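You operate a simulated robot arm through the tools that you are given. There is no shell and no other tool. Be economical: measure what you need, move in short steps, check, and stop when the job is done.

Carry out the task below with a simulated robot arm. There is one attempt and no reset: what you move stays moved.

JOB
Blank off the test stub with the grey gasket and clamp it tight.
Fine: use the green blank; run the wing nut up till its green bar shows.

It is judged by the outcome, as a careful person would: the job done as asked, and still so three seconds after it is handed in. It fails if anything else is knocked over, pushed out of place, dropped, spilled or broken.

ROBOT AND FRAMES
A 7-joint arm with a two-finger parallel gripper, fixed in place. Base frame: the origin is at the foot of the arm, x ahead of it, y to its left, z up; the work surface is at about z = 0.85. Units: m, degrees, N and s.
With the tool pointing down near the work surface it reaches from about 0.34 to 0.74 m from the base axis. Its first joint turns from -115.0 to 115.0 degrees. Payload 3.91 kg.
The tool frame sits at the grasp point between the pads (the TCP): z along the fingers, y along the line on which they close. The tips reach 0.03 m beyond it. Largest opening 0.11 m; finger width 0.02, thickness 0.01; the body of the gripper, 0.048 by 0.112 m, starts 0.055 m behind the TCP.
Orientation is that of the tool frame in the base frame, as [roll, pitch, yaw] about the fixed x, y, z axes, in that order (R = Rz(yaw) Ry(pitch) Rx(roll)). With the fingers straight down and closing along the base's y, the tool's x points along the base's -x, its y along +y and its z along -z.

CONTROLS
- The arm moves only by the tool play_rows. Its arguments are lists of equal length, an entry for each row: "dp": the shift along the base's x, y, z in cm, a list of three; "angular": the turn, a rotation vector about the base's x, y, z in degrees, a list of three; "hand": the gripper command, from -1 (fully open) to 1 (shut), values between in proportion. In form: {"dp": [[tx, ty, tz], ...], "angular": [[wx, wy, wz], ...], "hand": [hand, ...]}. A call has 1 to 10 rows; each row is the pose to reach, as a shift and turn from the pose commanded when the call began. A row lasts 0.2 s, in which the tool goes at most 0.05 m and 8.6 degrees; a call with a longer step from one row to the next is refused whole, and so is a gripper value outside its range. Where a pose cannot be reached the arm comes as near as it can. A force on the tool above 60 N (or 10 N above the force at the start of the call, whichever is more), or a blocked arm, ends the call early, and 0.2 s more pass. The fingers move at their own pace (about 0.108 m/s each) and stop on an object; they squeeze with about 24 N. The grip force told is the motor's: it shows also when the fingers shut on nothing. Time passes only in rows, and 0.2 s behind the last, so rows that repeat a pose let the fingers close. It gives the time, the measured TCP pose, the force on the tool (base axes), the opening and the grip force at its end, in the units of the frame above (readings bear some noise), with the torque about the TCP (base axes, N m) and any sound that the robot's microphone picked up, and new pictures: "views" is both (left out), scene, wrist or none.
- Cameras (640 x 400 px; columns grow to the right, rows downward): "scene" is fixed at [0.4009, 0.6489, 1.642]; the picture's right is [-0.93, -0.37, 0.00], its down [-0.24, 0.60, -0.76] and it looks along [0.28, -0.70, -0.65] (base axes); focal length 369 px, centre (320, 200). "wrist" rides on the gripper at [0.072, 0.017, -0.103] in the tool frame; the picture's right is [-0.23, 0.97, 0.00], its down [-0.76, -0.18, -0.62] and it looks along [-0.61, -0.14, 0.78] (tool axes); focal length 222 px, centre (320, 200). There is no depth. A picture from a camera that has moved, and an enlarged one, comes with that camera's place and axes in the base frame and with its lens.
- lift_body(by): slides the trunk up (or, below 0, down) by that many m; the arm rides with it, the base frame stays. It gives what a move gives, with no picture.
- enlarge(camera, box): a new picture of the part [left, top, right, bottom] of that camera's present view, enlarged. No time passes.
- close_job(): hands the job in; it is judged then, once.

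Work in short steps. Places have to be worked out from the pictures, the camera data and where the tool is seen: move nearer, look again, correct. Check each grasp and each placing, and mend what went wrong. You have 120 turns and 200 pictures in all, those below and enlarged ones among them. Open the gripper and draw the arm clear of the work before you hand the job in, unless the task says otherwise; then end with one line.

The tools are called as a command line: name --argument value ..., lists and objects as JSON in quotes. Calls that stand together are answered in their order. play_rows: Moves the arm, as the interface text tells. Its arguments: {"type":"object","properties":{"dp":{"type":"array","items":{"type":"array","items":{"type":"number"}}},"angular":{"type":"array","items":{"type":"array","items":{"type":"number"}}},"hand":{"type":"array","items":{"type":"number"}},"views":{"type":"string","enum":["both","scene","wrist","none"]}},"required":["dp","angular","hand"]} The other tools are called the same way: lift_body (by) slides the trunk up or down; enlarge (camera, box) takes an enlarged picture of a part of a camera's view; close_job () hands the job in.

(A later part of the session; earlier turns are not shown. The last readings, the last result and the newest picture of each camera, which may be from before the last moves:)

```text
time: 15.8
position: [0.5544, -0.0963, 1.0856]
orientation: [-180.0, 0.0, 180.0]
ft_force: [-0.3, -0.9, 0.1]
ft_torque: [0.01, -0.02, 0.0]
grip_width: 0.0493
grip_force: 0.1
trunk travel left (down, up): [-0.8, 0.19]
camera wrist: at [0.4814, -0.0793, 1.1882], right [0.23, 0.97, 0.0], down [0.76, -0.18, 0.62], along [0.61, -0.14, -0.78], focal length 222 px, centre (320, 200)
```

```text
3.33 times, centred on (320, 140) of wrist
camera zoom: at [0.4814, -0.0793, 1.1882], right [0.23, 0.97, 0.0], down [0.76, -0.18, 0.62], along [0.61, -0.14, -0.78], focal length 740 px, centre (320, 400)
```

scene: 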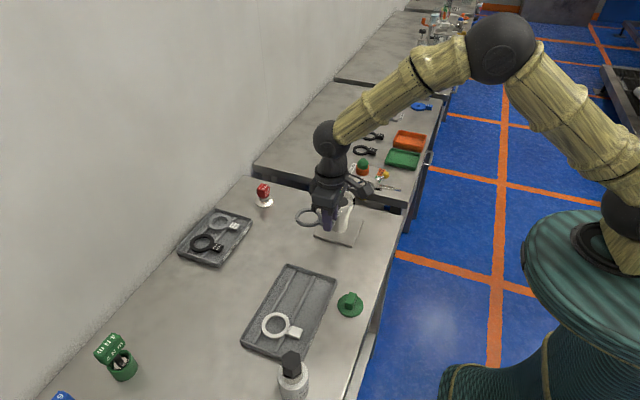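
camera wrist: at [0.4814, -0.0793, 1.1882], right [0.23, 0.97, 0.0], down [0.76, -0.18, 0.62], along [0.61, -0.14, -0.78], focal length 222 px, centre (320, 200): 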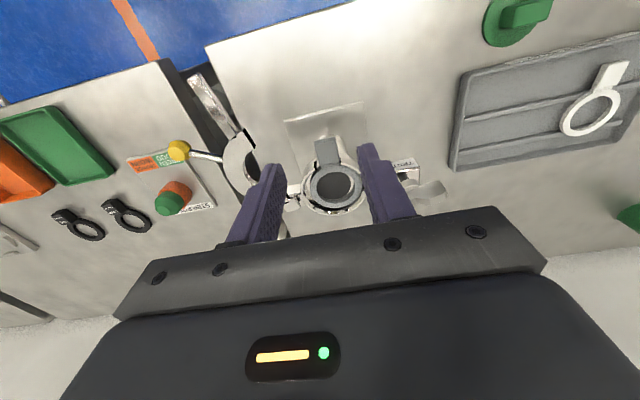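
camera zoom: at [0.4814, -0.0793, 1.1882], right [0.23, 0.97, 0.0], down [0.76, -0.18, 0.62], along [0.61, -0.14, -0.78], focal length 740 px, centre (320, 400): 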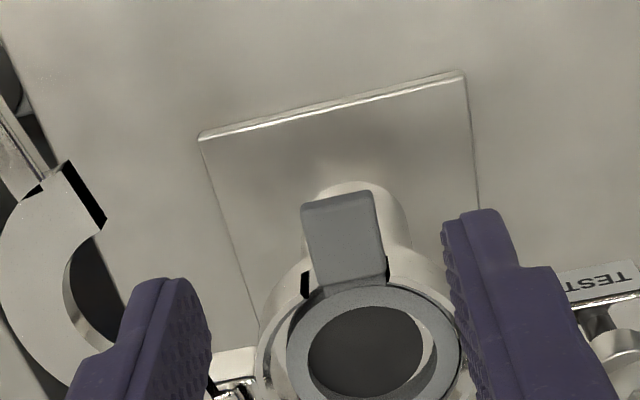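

Gasket is seated with its tab in the slot. Now I move to the green blank for a measuring look.

play_rows --dp '[[-1, 4, 0], [-3, 8, 0], [-5, 12, 0], [-7, 16, 0], [-8.5, 20, 0], [-8.5, 23.6, 0]]' --angular '[[0, 0, 0], [0, 0, 0], [0, 0, 0], [0, 0, 0], [0, 0, 0], [0, 0, 0]]' --hand '[-0.2, -0.2, -0.2, -0.2, -0.2, -0.2]' --views "wrist"

enlarge --camera "wrist" --box '[240, 80, 400, 200]'

enlarge --camera "scene" --box '[325, 285, 373, 325]'

```text
time: 17.2
position: [0.471, 0.1397, 1.0839]
orientation: [180.0, -0.1, 179.9]
ft_force: [-0.1, 0.5, 0.1]
ft_torque: [0.0, 0.01, 0.02]
grip_width: 0.0658
grip_force: 0.1
trunk travel left (down, up): [-0.8, 0.19]
camera wrist: at [0.3984, 0.158, 1.1881], right [0.23, 0.97, 0.0], down [0.76, -0.18, 0.62], along [0.61, -0.14, -0.78], focal length 222 px, centre (320, 200)
```

wrist: 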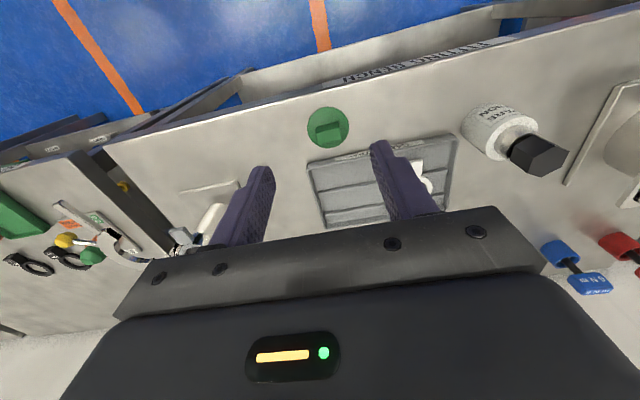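

```text
3.33 times, centred on (320, 140) of wrist
camera zoom: at [0.3984, 0.158, 1.1881], right [0.23, 0.97, 0.0], down [0.76, -0.18, 0.62], along [0.61, -0.14, -0.78], focal length 740 px, centre (320, 400)
```

zoom: 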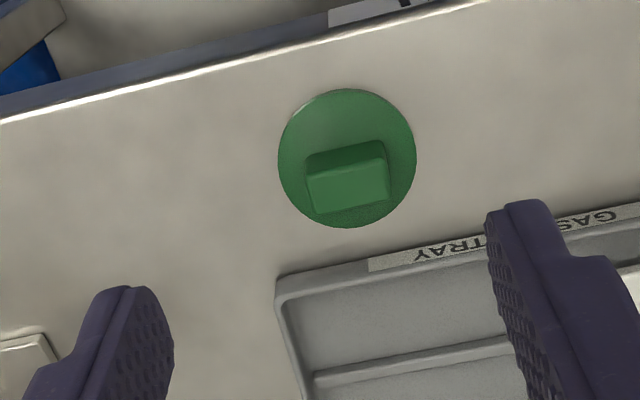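

```text
10.00 times, centred on (349, 305) of scene
camera zoom: at [0.4009, 0.6489, 1.642], right [-0.93, -0.37, 0.0], down [-0.24, 0.6, -0.76], along [0.28, -0.7, -0.65], focal length 3690 px, centre (30, -850)
```

zoom: 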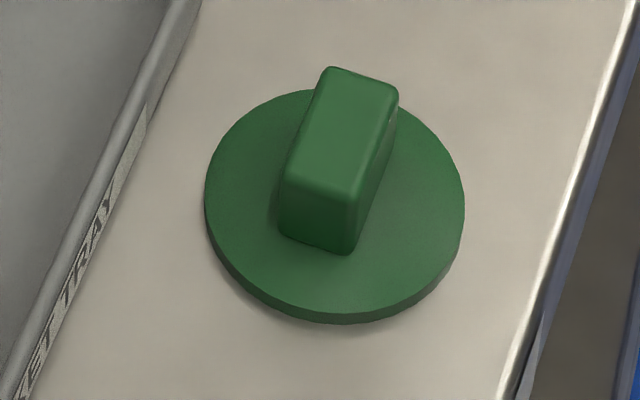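

Blank centre ≈ (0.524, 0.142); its handle is ~35 mm along y, ~18 mm along x, top ≈0.878. To keep the fingers well inside the socket I turn the hand 90° so they close along x.

play_rows --dp '[[0, 0, 0], [1, 0, 0], [2, 0, 0], [3, 0, 0], [4, 0, 0], [5.3, 0.2, 0], [5.3, 0.2, 0], [5.3, 0.2, 0], [5.3, 0.2, 0], [5.3, 0.2, 0]]' --angular '[[0, 0, -8.5], [0, 0, -17], [0, 0, -25.5], [0, 0, -34], [0, 0, -42.5], [0, 0, -51], [0, 0, -59.5], [0, 0, -68], [0, 0, -76.5], [0, 0, -85]]' --hand '[0.18, 0.18, 0.18, 0.18, 0.18, 0.18, 0.18, 0.18, 0.18, 0.18]' --views "none"

play_rows --dp '[[0, 0, -3], [0, 0, -6], [0, 0, -9]]' --angular '[[0, 0, -5], [0, 0, -5], [0, 0, -5]]' --hand '[0.18, 0.18, 0.18]' --views "both"

enlarge --camera "scene" --box '[310, 260, 390, 320]'

```text
time: 19.4
position: [0.5232, 0.1417, 1.086]
orientation: [-179.9, 0.0, 94.9]
ft_force: [-0.3, 0.5, 0.2]
ft_torque: [-0.02, 0.01, 0.01]
grip_width: 0.045
grip_force: 0.1
trunk travel left (down, up): [-0.8, 0.19]
```

```text
time: 20.2
position: [0.523, 0.1417, 0.995]
orientation: [-180.0, 0.0, 90.0]
ft_force: [-0.7, -0.6, -0.4]
ft_torque: [0.01, 0.02, -0.03]
grip_width: 0.0453
grip_force: 0.0
trunk travel left (down, up): [-0.8, 0.19]
camera wrist: at [0.5409, 0.2153, 1.099], right [0.97, -0.23, 0.0], down [-0.18, -0.76, 0.62], along [-0.14, -0.61, -0.78], focal length 222 px, centre (320, 200)
```

scene: 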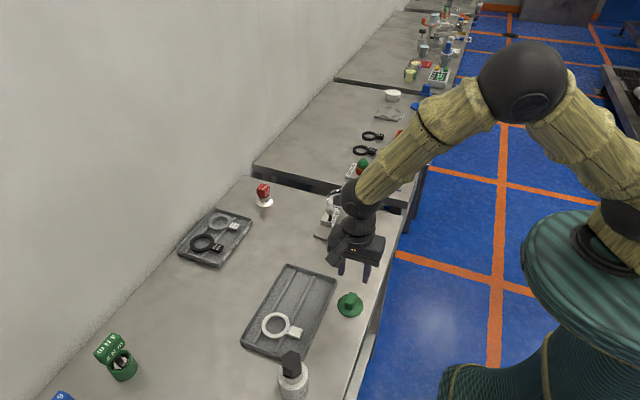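
wrist: 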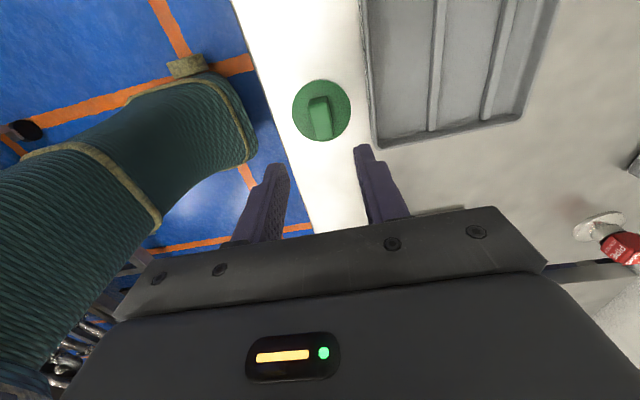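

```text
6.67 times, centred on (350, 290) of scene
camera zoom: at [0.4009, 0.6489, 1.642], right [-0.93, -0.37, 0.0], down [-0.24, 0.6, -0.76], along [0.28, -0.7, -0.65], focal length 2460 px, centre (120, -400)
```

zoom: 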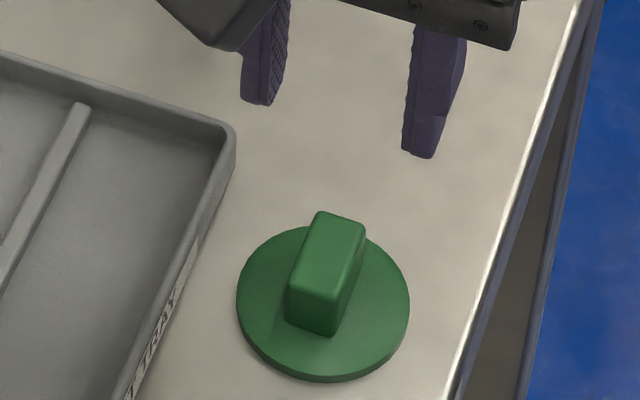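

Slight correction (+2 mm x, +2 mm y), then descend to z 0.892 and grip the handle.

play_rows --dp '[[0.2, 0.2, -4], [0.2, 0.2, -8], [0.2, 0.2, -10.3], [0.2, 0.2, -10.3], [0.2, 0.2, -10.3], [0.2, 0.2, -10.3]]' --angular '[[0, 0, 0], [0, 0, 0], [0, 0, 0], [0, 0, 0], [0, 0, 0], [0, 0, 0]]' --hand '[0.18, 0.18, 0.18, 1, 1, 1]' --views "wrist"

enlarge --camera "scene" --box '[310, 260, 390, 320]'

```text
time: 21.6
position: [0.524, 0.1452, 0.8926]
orientation: [180.0, 0.0, 89.9]
ft_force: [0.0, -0.3, -0.7]
ft_torque: [-0.01, 0.0, 0.01]
grip_width: 0.0192
grip_force: 24.3
trunk travel left (down, up): [-0.8, 0.19]
camera wrist: at [0.5409, 0.2181, 0.9959], right [0.97, -0.23, 0.0], down [-0.18, -0.76, 0.62], along [-0.14, -0.61, -0.78], focal length 222 px, centre (320, 200)
```

wrist: 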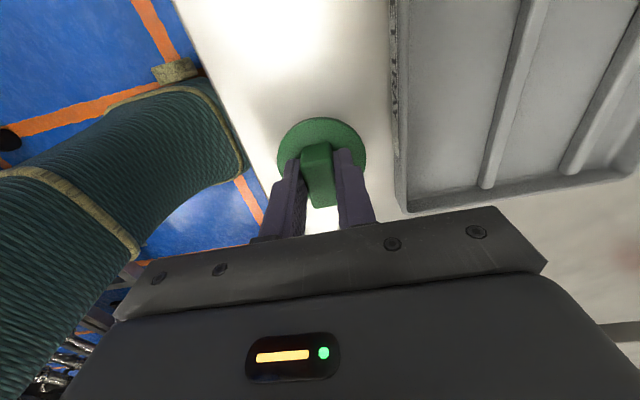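

```text
6.67 times, centred on (350, 290) of scene
camera zoom: at [0.4009, 0.6489, 1.642], right [-0.93, -0.37, 0.0], down [-0.24, 0.6, -0.76], along [0.28, -0.7, -0.65], focal length 2460 px, centre (120, -400)
```

zoom: 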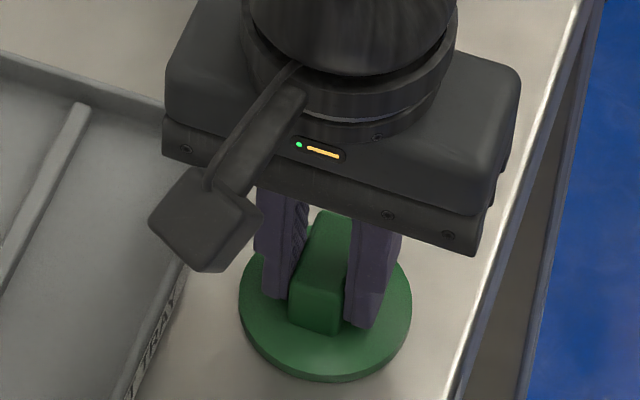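

Gripped at 19 mm. I lift and carry it high, over to above the socket.

play_rows --dp '[[0, 0, 3], [0, 0, 8], [0, 0, 13], [0, -2, 17], [2, -6, 19], [4, -10, 20], [6, -14, 20], [8, -18, 20], [10, -21.5, 20], [11.3, -24.2, 19]]' --angular '[[0, 0, 0], [0, 0, 0], [0, 0, 0], [0, 0, 0], [0, 0, 0], [0, 0, 0], [0, 0, 0], [0, 0, 0], [0, 0, 0], [0, 0, 0]]' --hand '[1, 1, 1, 1, 1, 1, 1, 1, 1, 1]' --views "both"

enlarge --camera "scene" --box '[290, 150, 386, 215]'

enlarge --camera "wrist" --box '[240, 100, 400, 220]'

```text
time: 23.8
position: [0.639, -0.1006, 1.0804]
orientation: [-179.9, 0.0, 90.1]
ft_force: [0.1, 0.3, -1.3]
ft_torque: [-0.01, 0.03, -0.02]
grip_width: 0.0194
grip_force: 23.9
trunk travel left (down, up): [-0.8, 0.19]
camera wrist: at [0.6552, -0.0277, 1.1844], right [0.97, -0.23, 0.0], down [-0.18, -0.76, 0.62], along [-0.14, -0.61, -0.78], focal length 222 px, centre (320, 200)
```

scene: 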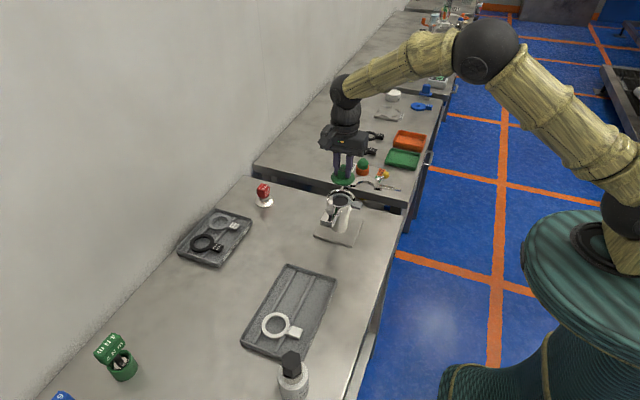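
wrist: 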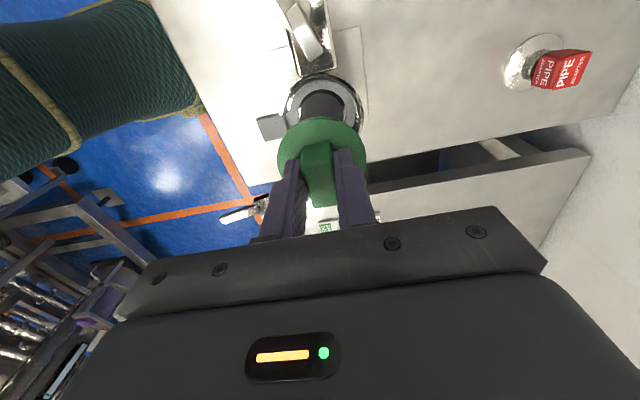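

```text
6.15 times, centred on (338, 182) of scene
camera zoom: at [0.4009, 0.6489, 1.642], right [-0.93, -0.37, 0.0], down [-0.24, 0.6, -0.76], along [0.28, -0.7, -0.65], focal length 2271 px, centre (209, 308)
```

zoom: 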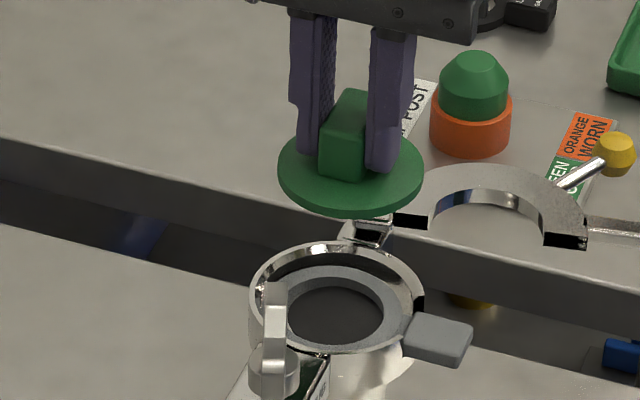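

```text
3.33 times, centred on (320, 160) of wrist
camera zoom: at [0.6552, -0.0277, 1.1844], right [0.97, -0.23, 0.0], down [-0.18, -0.76, 0.62], along [-0.14, -0.61, -0.78], focal length 740 px, centre (320, 333)
```

zoom: 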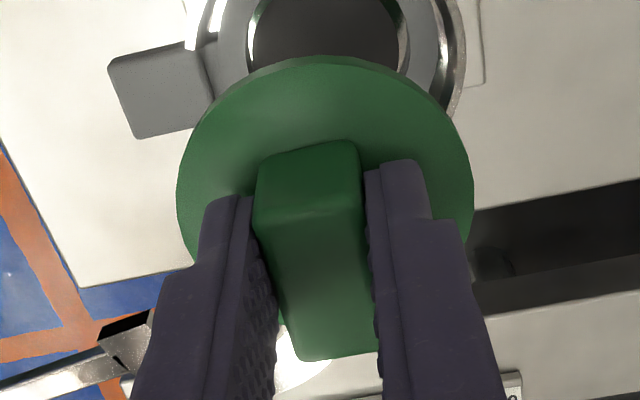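

Scene and wrist views both put the disc about 6–8 mm too far in -y. I shift +6 mm and lower to just above the rim, then re-check.

play_rows --dp '[[-0.1, 0.6, 0], [-0.1, 0.6, -2], [-0.1, 0.6, -4]]' --angular '[[0, 0, 0], [0, 0, 0], [0, 0, 0]]' --hand '[1, 1, 1]' --views "none"

enlarge --camera "scene" --box '[300, 165, 380, 215]'

enlarge --camera "wrist" --box '[240, 80, 400, 200]'

```text
time: 24.6
position: [0.6352, -0.094, 1.0419]
orientation: [-179.9, -0.1, 90.0]
ft_force: [0.0, -0.4, -0.6]
ft_torque: [-0.04, -0.01, -0.01]
grip_width: 0.0194
grip_force: 23.8
trunk travel left (down, up): [-0.8, 0.19]
```

```text
8.00 times, centred on (340, 190) of scene
camera zoom: at [0.4009, 0.6489, 1.642], right [-0.93, -0.37, 0.0], down [-0.24, 0.6, -0.76], along [0.28, -0.7, -0.65], focal length 2952 px, centre (160, 280)
```

zoom: 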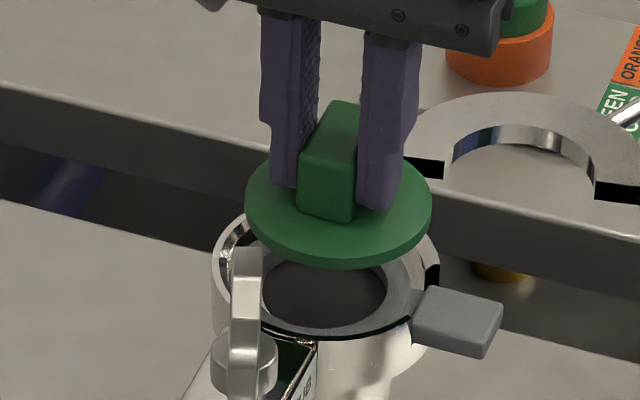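

```text
3.33 times, centred on (320, 140) of wrist
camera zoom: at [0.653, -0.0208, 1.1455], right [0.97, -0.23, 0.0], down [-0.18, -0.76, 0.62], along [-0.14, -0.61, -0.78], focal length 740 px, centre (320, 400)
```

zoom: 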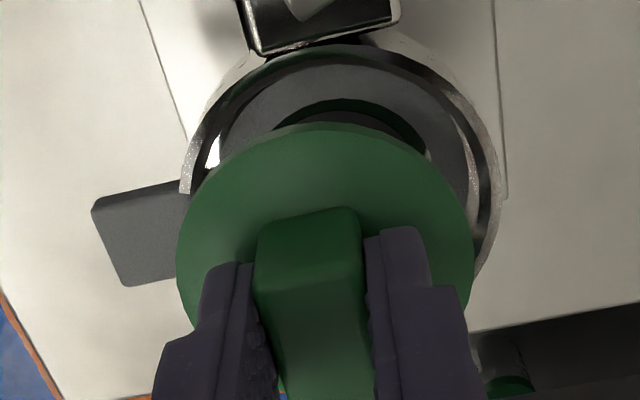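

y is now matched; x needs about +3.5 mm. I correct and lower to about the rim level and look again.

play_rows --dp '[[0.35, -0.05, 0], [0.35, -0.05, -0.8], [0.35, -0.05, -1.4]]' --angular '[[0, 0, 0], [0, 0, 0], [0, 0, 0]]' --hand '[1, 1, 1]' --views "none"

enlarge --camera "scene" --box '[300, 165, 380, 215]'

enlarge --camera "wrist" --box '[240, 80, 400, 200]'

```text
time: 25.4
position: [0.64, -0.0942, 1.0289]
orientation: [-180.0, -0.1, 90.0]
ft_force: [-0.8, 0.0, -1.1]
ft_torque: [0.01, 0.0, 0.0]
grip_width: 0.0193
grip_force: 23.9
trunk travel left (down, up): [-0.8, 0.19]
```

```text
8.00 times, centred on (340, 190) of scene
camera zoom: at [0.4009, 0.6489, 1.642], right [-0.93, -0.37, 0.0], down [-0.24, 0.6, -0.76], along [0.28, -0.7, -0.65], focal length 2952 px, centre (160, 280)
```

zoom: 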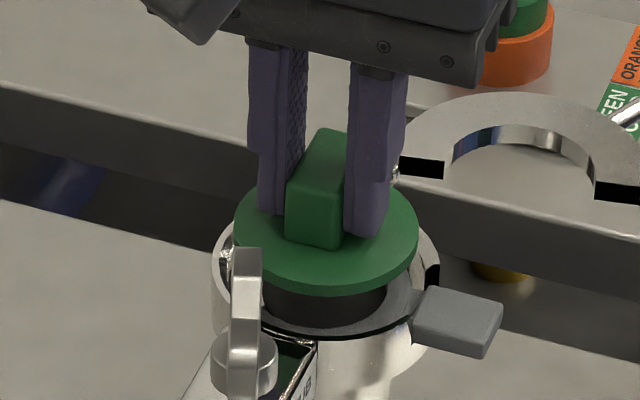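

```text
3.33 times, centred on (320, 140) of wrist
camera zoom: at [0.657, -0.0207, 1.1324], right [0.97, -0.23, 0.0], down [-0.18, -0.76, 0.62], along [-0.14, -0.61, -0.78], focal length 740 px, centre (320, 400)
```

zoom: 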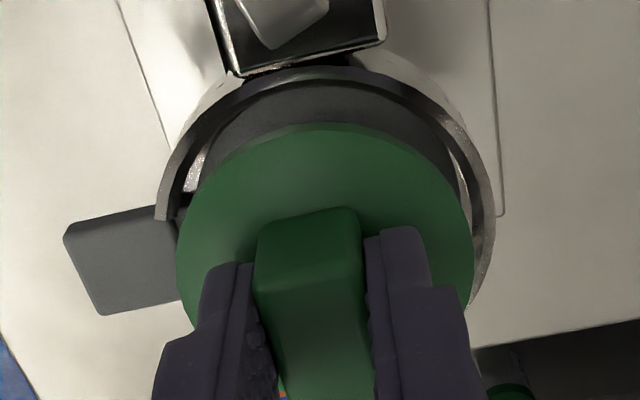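

Aligned within ~1 mm now. I nudge y by -1 mm and lower into the socket.

play_rows --dp '[[-0.03, -0.1, -0.3], [-0.03, -0.1, -0.7], [-0.03, -0.1, -1.1], [-0.03, -0.1, -1.5]]' --angular '[[0, 0, 0], [0, 0, 0], [0, 0, 0], [0, 0, 0]]' --hand '[1, 1, 1, 1]' --views "none"

enlarge --camera "scene" --box '[300, 165, 380, 215]'

enlarge --camera "wrist" --box '[240, 80, 400, 200]'

```text
time: 26.4
position: [0.6412, -0.093, 1.0142]
orientation: [-180.0, 0.1, 90.1]
ft_force: [0.1, 0.0, -1.2]
ft_torque: [-0.03, -0.01, 0.01]
grip_width: 0.0194
grip_force: 23.6
trunk travel left (down, up): [-0.8, 0.19]
```

```text
8.00 times, centred on (340, 190) of scene
camera zoom: at [0.4009, 0.6489, 1.642], right [-0.93, -0.37, 0.0], down [-0.24, 0.6, -0.76], along [0.28, -0.7, -0.65], focal length 2952 px, centre (160, 280)
```

zoom: 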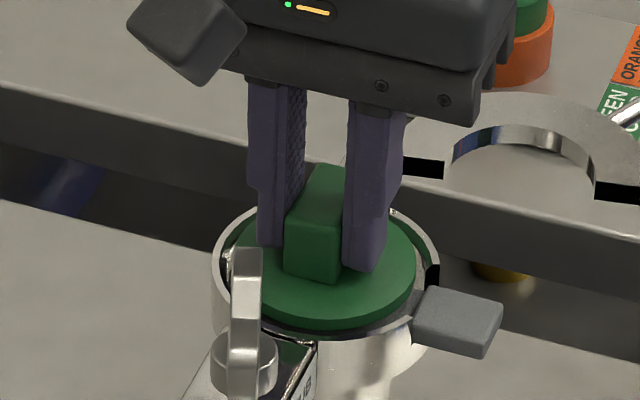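

```text
3.33 times, centred on (320, 140) of wrist
camera zoom: at [0.657, -0.0207, 1.1172], right [0.97, -0.23, 0.0], down [-0.18, -0.76, 0.62], along [-0.14, -0.61, -0.78], focal length 740 px, centre (320, 400)
```

zoom: 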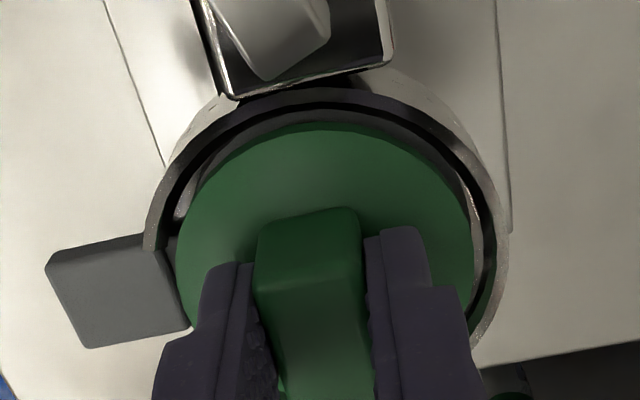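

It has gone inside the rim freely. I continue down until contact.

play_rows --dp '[[0, 0, -0.3], [0, 0, -0.6], [0, 0, -0.9]]' --angular '[[0, 0, 0], [0, 0, 0], [0, 0, 0]]' --hand '[1, 1, 1]' --views "none"

enlarge --camera "scene" --box '[300, 165, 380, 215]'

```text
time: 27.2
position: [0.641, -0.0946, 1.0073]
orientation: [179.9, 0.0, 90.0]
ft_force: [-2.3, 0.5, 14.6]
ft_torque: [0.0, 0.18, 0.01]
grip_width: 0.0194
grip_force: 24.4
trunk travel left (down, up): [-0.8, 0.19]
```

```text
8.00 times, centred on (340, 190) of scene
camera zoom: at [0.4009, 0.6489, 1.642], right [-0.93, -0.37, 0.0], down [-0.24, 0.6, -0.76], along [0.28, -0.7, -0.65], focal length 2952 px, centre (160, 280)
```

zoom: 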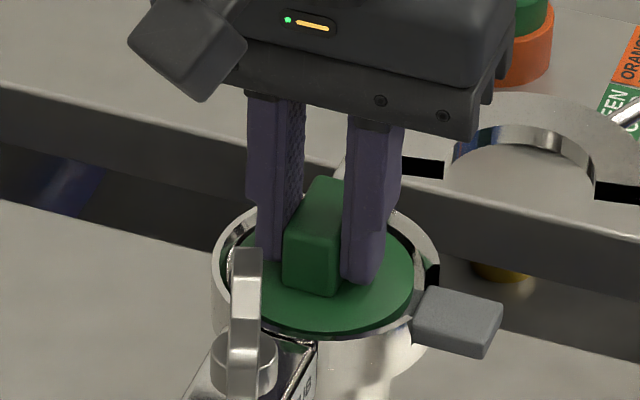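

14 N at the expected height: the blank sits on the gasket. I open slightly and rise straight up.

play_rows --dp '[[0, 0, 0.2], [0, 0, 0.2], [0, 0, 3], [0, 0, 7], [0, 0, 11], [-3, 0, 14]]' --angular '[[0, 0, 0], [0, 0, 0], [0, 0, 0], [0, 0, 0], [0, 0, 0], [0, 0, 0]]' --hand '[0.42, 0.42, 0.42, 0.42, 0.42, 0.42]' --views "none"

enlarge --camera "scene" --box '[300, 165, 380, 215]'

enlarge --camera "wrist" --box '[220, 60, 400, 180]'

```text
time: 28.6
position: [0.6088, -0.0941, 1.1483]
orientation: [-179.9, 0.1, 90.0]
ft_force: [-0.5, -0.3, 0.6]
ft_torque: [0.01, 0.0, 0.01]
grip_width: 0.0317
grip_force: 0.0
trunk travel left (down, up): [-0.8, 0.19]
```

```text
8.00 times, centred on (340, 190) of scene
camera zoom: at [0.4009, 0.6489, 1.642], right [-0.93, -0.37, 0.0], down [-0.24, 0.6, -0.76], along [0.28, -0.7, -0.65], focal length 2952 px, centre (160, 280)
```

zoom: 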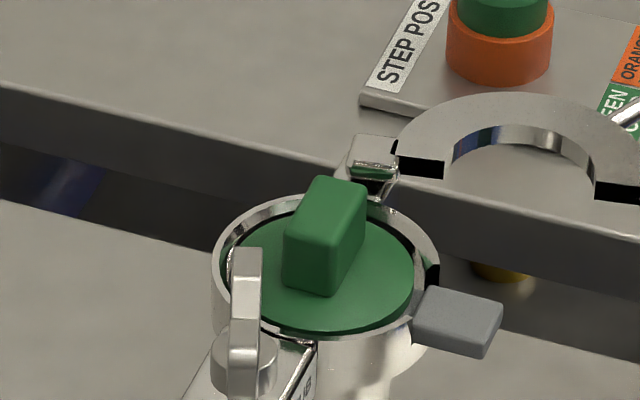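

```text
3.33 times, centred on (310, 120) of wrist
camera zoom: at [0.6258, -0.0208, 1.2508], right [0.97, -0.23, 0.0], down [-0.18, -0.76, 0.62], along [-0.14, -0.61, -0.78], focal length 740 px, centre (353, 467)
```

zoom: 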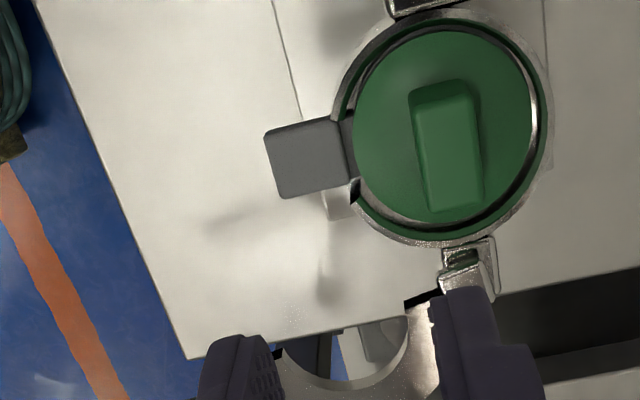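

The blank sits flat and centred. Next is swinging the clamp half shut by its yellow knob (≈(0.545, -0.237, 0.987)), clockwise seen from above about the hinge (≈(0.637, -0.148)). I go above the knob, turning the hand so the fingers straddle the handle.

play_rows --dp '[[0, 0, 0], [-1, -1, 0], [-2, -3, 0], [-3, -5, 0], [-4, -7, 0], [-5, -9, 0], [-6, -11, 0], [-6.4, -13, 0]]' --angular '[[0, 0, 8.4], [0, 0, 16.8], [0, 0, 25.2], [0, 0, 33.6], [0, 0, 42], [0, 0, 50.4], [0, 0, 58.8], [0, 0, 67.2]]' --hand '[0.42, 0.42, 0.42, 0.4, 0.4, 0.3, 0.2, 0.1]' --views "none"

play_rows --dp '[[0, 0, 0], [0, 0, 0], [0, -1, 0], [0, -1, 0], [0, -1, 0], [0, -1, 0], [0, -1.3, 0], [0, -1.3, 0]]' --angular '[[0, 0, 8.4], [0, 0, 16.8], [0, 0, 25.2], [0, 0, 33.6], [0, 0, 42], [0, 0, 50.4], [0, 0, 58.8], [0, 0, 67.2]]' --hand '[0.1, 0.1, 0.1, 0.1, 0.1, 0.1, 0.1, 0.1]' --views "both"

enlarge --camera "wrist" --box '[200, 60, 440, 220]'

```text
time: 30.4
position: [0.5467, -0.2263, 1.1447]
orientation: [179.9, 0.1, 157.3]
ft_force: [-1.0, -1.0, -0.1]
ft_torque: [0.03, -0.03, 0.02]
grip_width: 0.0496
grip_force: 0.0
trunk travel left (down, up): [-0.8, 0.19]
```

```text
time: 32.2
position: [0.5471, -0.2372, 1.1448]
orientation: [-180.0, 0.1, -135.6]
ft_force: [0.1, 0.4, 0.3]
ft_torque: [0.01, -0.02, -0.02]
grip_width: 0.0496
grip_force: 0.1
trunk travel left (down, up): [-0.8, 0.19]
camera wrist: at [0.4831, -0.2748, 1.2484], right [-0.52, 0.85, 0.0], down [0.67, 0.41, 0.62], along [0.53, 0.32, -0.78], focal length 222 px, centre (320, 200)
```

scene: 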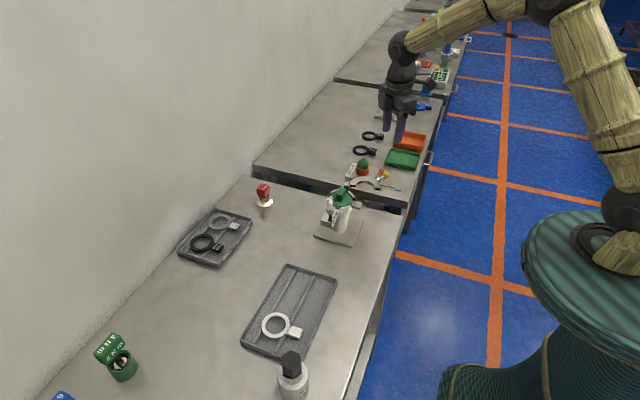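
wrist: 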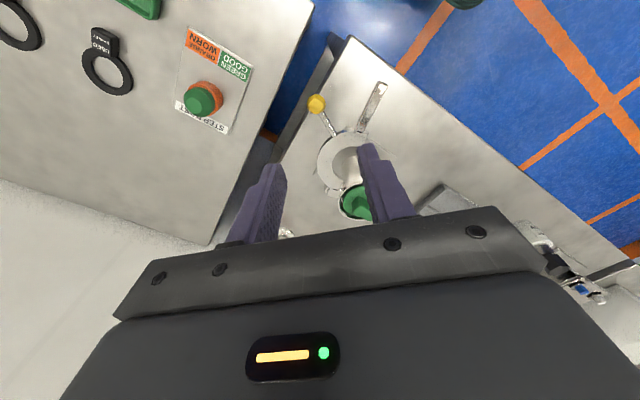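

```text
2.50 times, centred on (320, 140) of wrist
camera zoom: at [0.4831, -0.2748, 1.2484], right [-0.52, 0.85, 0.0], down [0.67, 0.41, 0.62], along [0.53, 0.32, -0.78], focal length 555 px, centre (320, 350)
```

zoom: 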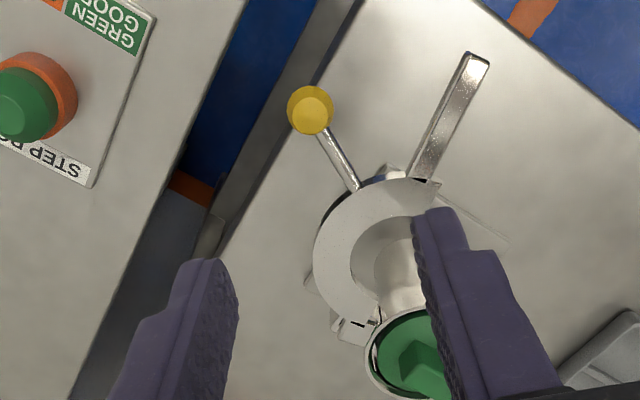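

Knob fixes at ≈(0.544, -0.2425, 0.985), 22 mm across. I lower so the fingers straddle it with a 4 cm opening.

play_rows --dp '[[-0.27, -0.53, -4], [-0.27, -0.53, -8], [-0.27, -0.53, -11], [-0.27, -0.53, -14.5]]' --angular '[[0, 0, 0], [0, 0, 0], [0, 0, 0], [0, 0, 0]]' --hand '[0.2, 0.2, 0.2, 0.2]' --views "wrist"

enlarge --camera "scene" --box '[330, 150, 410, 210]'

```text
time: 33.2
position: [0.5475, -0.2431, 0.9998]
orientation: [-180.0, -0.1, -135.6]
ft_force: [0.6, -0.6, -0.3]
ft_torque: [0.03, -0.02, 0.02]
grip_width: 0.044
grip_force: 0.0
trunk travel left (down, up): [-0.8, 0.19]
camera wrist: at [0.4833, -0.2801, 1.103], right [-0.52, 0.85, 0.0], down [0.67, 0.41, 0.62], along [0.53, 0.32, -0.78], focal length 222 px, centre (320, 200)
```

wrist: 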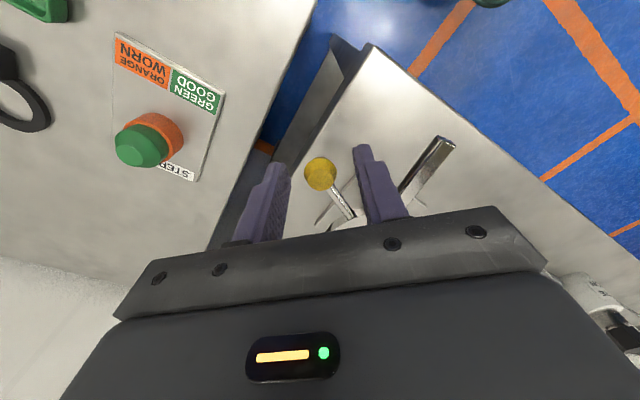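

```text
6.67 times, centred on (370, 180) of scene
camera zoom: at [0.4009, 0.6489, 1.642], right [-0.93, -0.37, 0.0], down [-0.24, 0.6, -0.76], along [0.28, -0.7, -0.65], focal length 2460 px, centre (-13, 333)
```

zoom: 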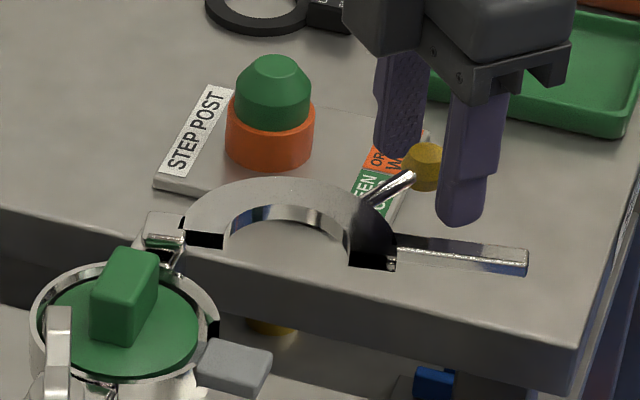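

The knob is between the fingers. I start sweeping it round the hinge, turning the hand along with it, the first 40°.

play_rows --dp '[[-1.27, 1.33, 0], [-2.33, 2.82, 0], [-3.18, 4.44, 0], [-3.8, 6.17, 0], [-4.17, 7.96, 0]]' --angular '[[0, 0, -8], [0, 0, -16], [0, 0, -24], [0, 0, -32], [0, 0, -40]]' --hand '[0.2, 0.2, 0.2, 0.2, 0.2]' --views "both"

enlarge --camera "scene" --box '[320, 160, 416, 220]'

```text
time: 34.4
position: [0.5027, -0.1621, 0.9992]
orientation: [180.0, 0.0, -175.8]
ft_force: [-0.5, 0.2, -0.3]
ft_torque: [-0.01, 0.0, -0.01]
grip_width: 0.0441
grip_force: 0.1
trunk travel left (down, up): [-0.8, 0.19]
camera wrist: at [0.4286, -0.1492, 1.1032], right [0.15, 0.99, 0.0], down [0.77, -0.12, 0.62], along [0.62, -0.1, -0.78], focal length 222 px, centre (320, 200)
```

scene: 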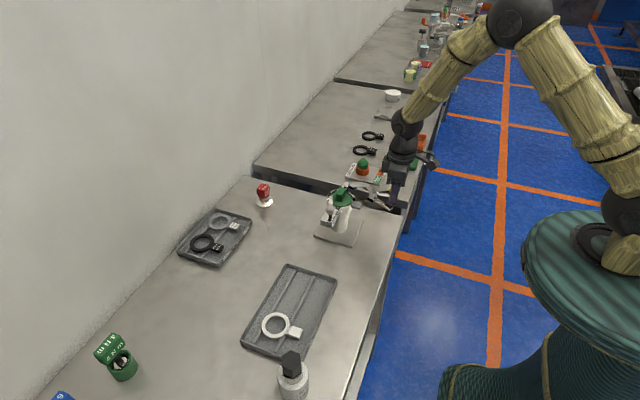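
wrist: 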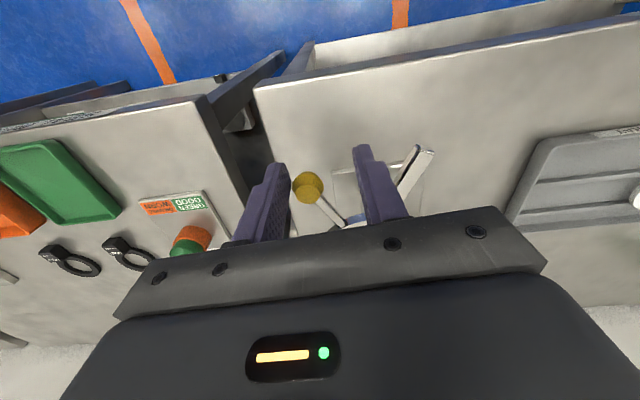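

```text
6.67 times, centred on (368, 190) of scene
camera zoom: at [0.4009, 0.6489, 1.642], right [-0.93, -0.37, 0.0], down [-0.24, 0.6, -0.76], along [0.28, -0.7, -0.65], focal length 2460 px, centre (0, 267)
```

zoom: 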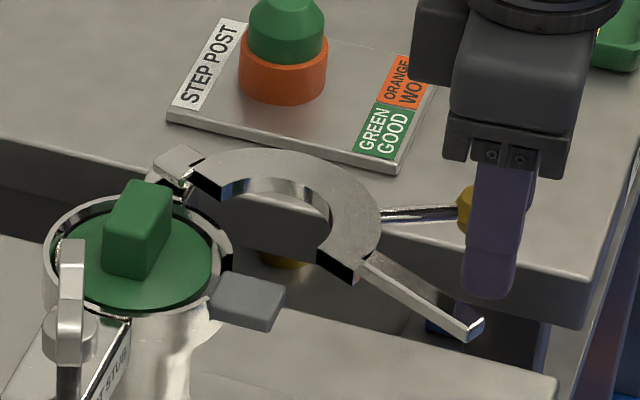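

It swings freely. I continue to about 72° and check the tongue's height against nut and tab.

play_rows --dp '[[-0.12, 1.83, 0], [0.02, 3.66, 0], [0.41, 5.44, 0]]' --angular '[[0, 0, -8], [0, 0, -16], [0, 0, -24]]' --hand '[0.2, 0.2, 0.2]' --views "wrist"

enlarge --camera "scene" --box '[310, 170, 390, 220]'

```text
time: 35.2
position: [0.507, -0.108, 1.0003]
orientation: [-180.0, -0.1, 160.2]
ft_force: [0.0, 0.4, 0.4]
ft_torque: [-0.01, -0.01, 0.0]
grip_width: 0.0441
grip_force: 0.1
trunk travel left (down, up): [-0.8, 0.19]
camera wrist: at [0.4438, -0.0674, 1.1032], right [0.54, 0.84, 0.0], down [0.66, -0.42, 0.62], along [0.52, -0.34, -0.78], focal length 222 px, centre (320, 200)
```

wrist: 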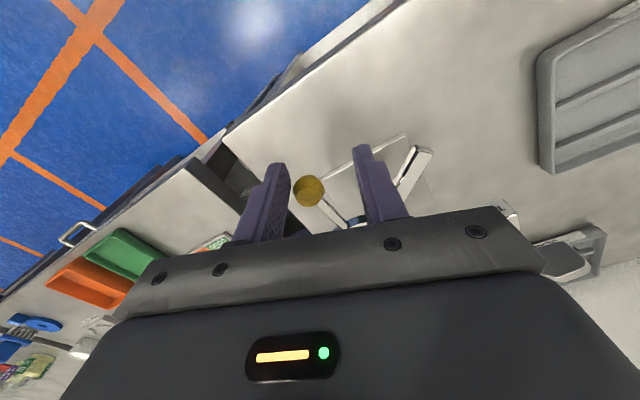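

```text
8.00 times, centred on (350, 195) of scene
camera zoom: at [0.4009, 0.6489, 1.642], right [-0.93, -0.37, 0.0], down [-0.24, 0.6, -0.76], along [0.28, -0.7, -0.65], focal length 2952 px, centre (80, 240)
```

zoom: 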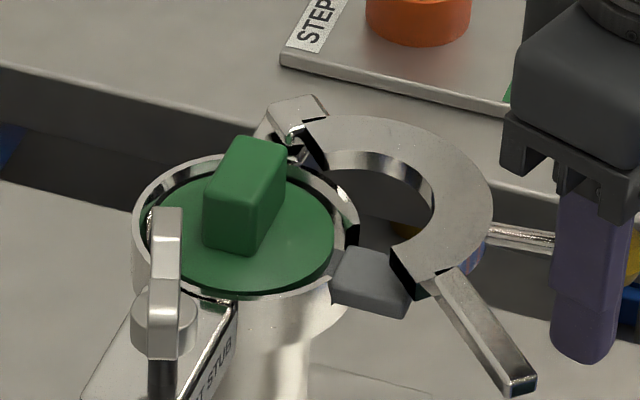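

The arc rides above the tab. I continue to 80°.

play_rows --dp '[[0.64, 1.73, 0], [1.51, 3.34, 0]]' --angular '[[0, 0, -8], [0, 0, -16]]' --hand '[0.2, 0.2]' --views "none"

enlarge --camera "scene" --box '[310, 170, 390, 220]'

enlarge --camera "wrist" --box '[230, 100, 450, 240]'

```text
time: 35.8
position: [0.5196, -0.0769, 1.001]
orientation: [-179.9, 0.0, 144.2]
ft_force: [-0.5, 0.1, 0.1]
ft_torque: [-0.02, -0.02, 0.03]
grip_width: 0.044
grip_force: 0.1
trunk travel left (down, up): [-0.8, 0.19]
```

```text
8.00 times, centred on (350, 195) of scene
camera zoom: at [0.4009, 0.6489, 1.642], right [-0.93, -0.37, 0.0], down [-0.24, 0.6, -0.76], along [0.28, -0.7, -0.65], focal length 2952 px, centre (80, 240)
```

zoom: 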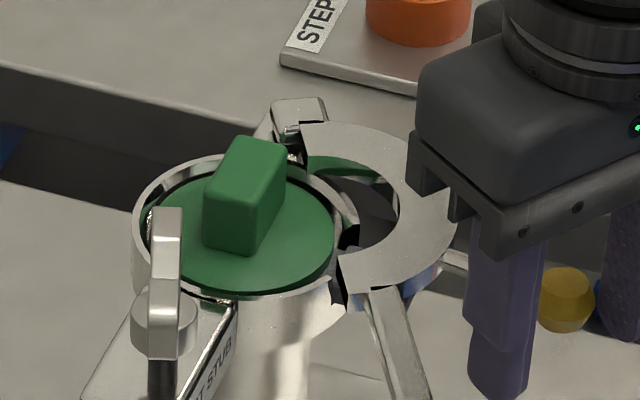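

```text
2.86 times, centred on (340, 170) of wrist
camera zoom: at [0.4714, -0.019, 1.1038], right [0.75, 0.66, 0.0], down [0.51, -0.59, 0.62], along [0.41, -0.47, -0.78], focal length 635 px, centre (263, 286)
```

zoom: 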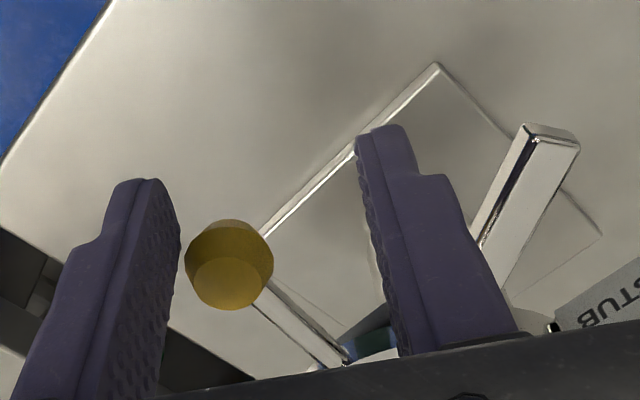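

play_rows --dp '[[1.09, 1.47, 0], [2.37, 2.79, 0]]' --angular '[[0, 0, -8], [0, 0, -16]]' --hand '[0.2, 0.2]' --views "none"

enlarge --camera "scene" --box '[310, 175, 390, 225]'

enlarge --camera "wrist" --box '[270, 100, 490, 240]'

```text
time: 36.4
position: [0.5455, -0.0476, 1.001]
orientation: [-179.9, -0.1, 128.2]
ft_force: [0.1, -1.3, 0.2]
ft_torque: [-0.01, -0.01, 0.07]
grip_width: 0.0441
grip_force: 0.0
trunk travel left (down, up): [-0.8, 0.19]
```

```text
8.00 times, centred on (350, 200) of scene
camera zoom: at [0.4009, 0.6489, 1.642], right [-0.93, -0.37, 0.0], down [-0.24, 0.6, -0.76], along [0.28, -0.7, -0.65], focal length 2952 px, centre (80, 200)
```

zoom: 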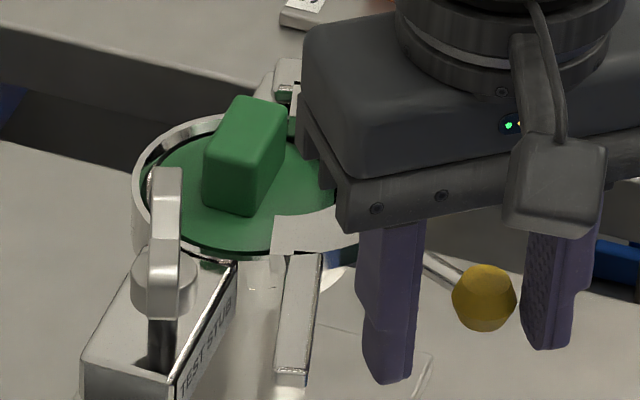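

```text
2.86 times, centred on (380, 170) of wrist
camera zoom: at [0.5138, 0.0202, 1.1036], right [0.91, 0.42, 0.0], down [0.33, -0.71, 0.62], along [0.26, -0.56, -0.78], focal length 635 px, centre (149, 286)
```

zoom: 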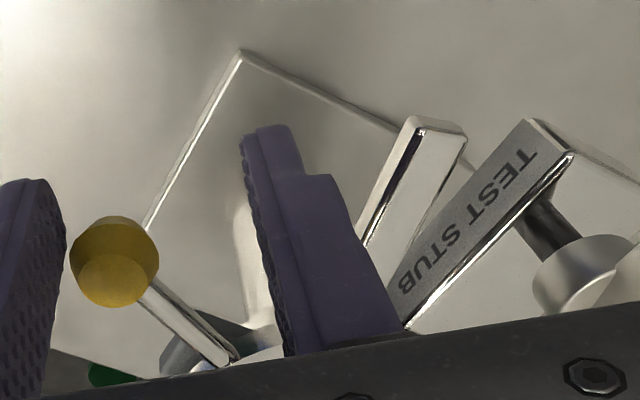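

play_rows --dp '[[0.72, 0.58, 0], [1.45, 1.12, 0]]' --angular '[[0, 0, -4], [0, 0, -8]]' --hand '[0.2, 0.2]' --views "none"

enlarge --camera "scene" --box '[310, 175, 390, 225]'

enlarge --camera "wrist" --box '[270, 100, 490, 240]'

```text
time: 37.0
position: [0.5607, -0.0353, 1.0]
orientation: [-179.9, 0.0, 120.2]
ft_force: [0.0, 0.1, 0.5]
ft_torque: [-0.03, 0.02, -0.03]
grip_width: 0.0437
grip_force: 0.0
trunk travel left (down, up): [-0.8, 0.19]
```

```text
8.00 times, centred on (350, 200) of scene
camera zoom: at [0.4009, 0.6489, 1.642], right [-0.93, -0.37, 0.0], down [-0.24, 0.6, -0.76], along [0.28, -0.7, -0.65], focal length 2952 px, centre (80, 200)
```

zoom: 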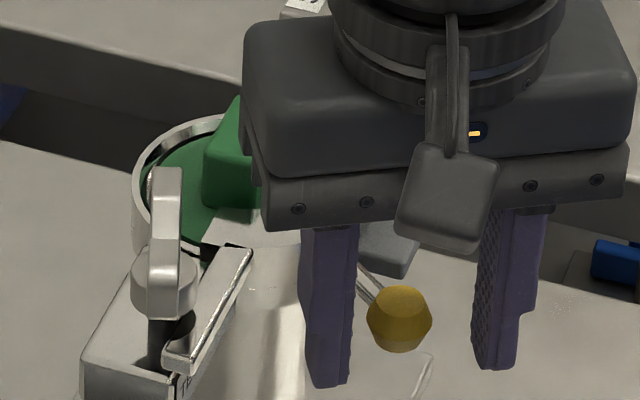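

```text
2.86 times, centred on (380, 170) of wrist
camera zoom: at [0.5389, 0.0356, 1.1031], right [0.96, 0.3, 0.0], down [0.23, -0.75, 0.62], along [0.18, -0.6, -0.78], focal length 635 px, centre (149, 286)
```

zoom: 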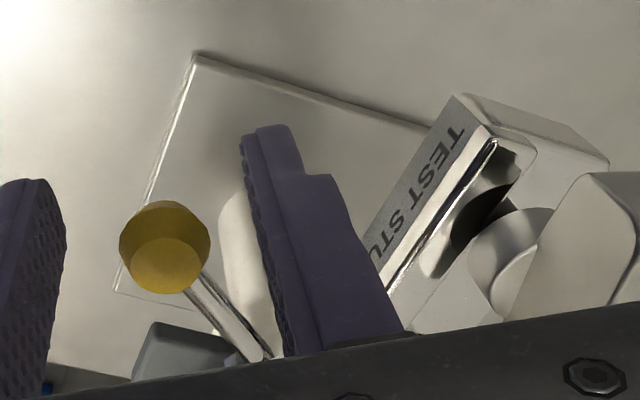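

The tongue is now over the block, passing under the nut. I push a little farther.

play_rows --dp '[[0.75, 0.5, 0], [1.5, 0.9, 0]]' --angular '[[0, 0, -4], [0, 0, -8]]' --hand '[0.2, 0.2]' --views "none"

enlarge --camera "scene" --box '[310, 175, 390, 225]'

enlarge --camera "wrist" --box '[270, 100, 490, 240]'

```text
time: 37.6
position: [0.5748, -0.0251, 1.0011]
orientation: [180.0, 0.0, 112.3]
ft_force: [-2.5, 0.5, 0.3]
ft_torque: [-0.04, 0.07, -0.01]
grip_width: 0.0453
grip_force: 1.5
trunk travel left (down, up): [-0.8, 0.19]
```

```text
8.00 times, centred on (350, 200) of scene
camera zoom: at [0.4009, 0.6489, 1.642], right [-0.93, -0.37, 0.0], down [-0.24, 0.6, -0.76], along [0.28, -0.7, -0.65], focal length 2952 px, centre (80, 200)
```

zoom: 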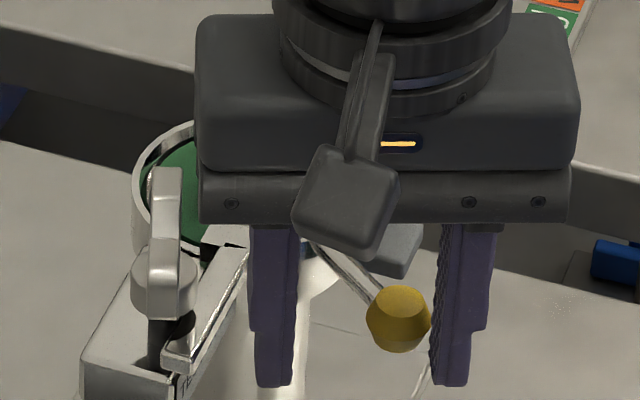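

```text
2.86 times, centred on (380, 170) of wrist
camera zoom: at [0.5625, 0.048, 1.1035], right [0.99, 0.16, 0.0], down [0.13, -0.77, 0.62], along [0.1, -0.61, -0.78], focal length 635 px, centre (149, 286)
```

zoom: 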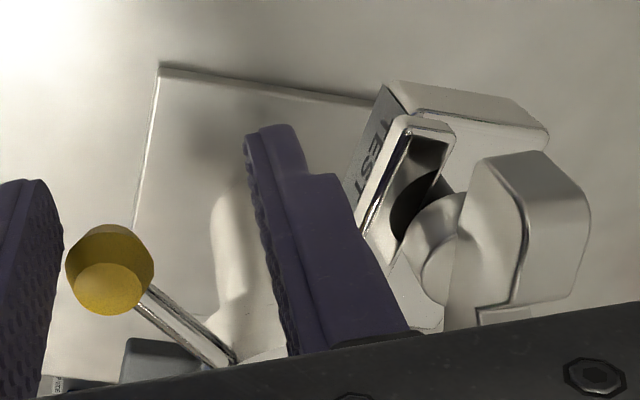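

The knob held still during that step, so I push a few mm more to see if it is at its stop.

play_rows --dp '[[0.4, 0.22, 0], [0.8, 0.4, 0]]' --angular '[[0, 0, -2], [0, 0, -4]]' --hand '[0.2, 0.2]' --views "none"

enlarge --camera "scene" --box '[310, 175, 390, 225]'

enlarge --camera "wrist" --box '[270, 100, 490, 240]'

```text
time: 38.2
position: [0.5796, -0.0207, 1.0]
orientation: [180.0, -0.1, 108.3]
ft_force: [-13.2, 4.5, -0.2]
ft_torque: [0.09, 0.28, -0.32]
grip_width: 0.0497
grip_force: 5.6
trunk travel left (down, up): [-0.8, 0.19]
```

```text
8.00 times, centred on (350, 200) of scene
camera zoom: at [0.4009, 0.6489, 1.642], right [-0.93, -0.37, 0.0], down [-0.24, 0.6, -0.76], along [0.28, -0.7, -0.65], focal length 2952 px, centre (80, 200)
```

zoom: 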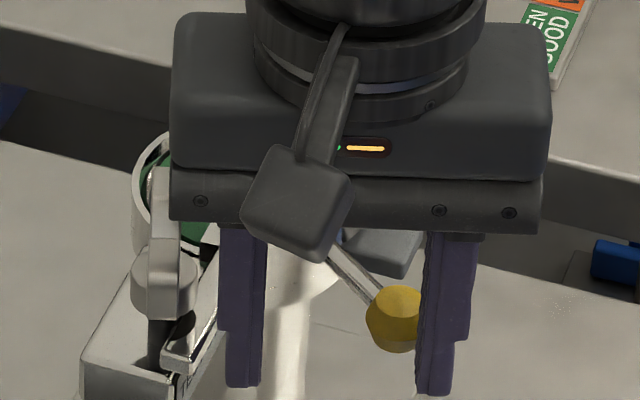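

```text
2.86 times, centred on (380, 170) of wrist
camera zoom: at [0.5739, 0.0536, 1.1038], right [1.0, 0.09, 0.0], down [0.07, -0.78, 0.62], along [0.05, -0.62, -0.78], focal length 635 px, centre (149, 286)
```

zoom: 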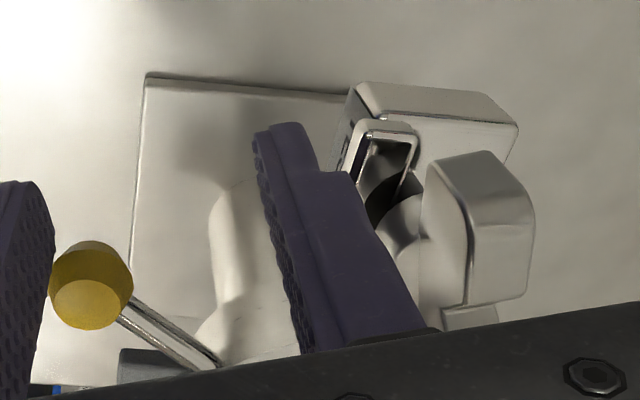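

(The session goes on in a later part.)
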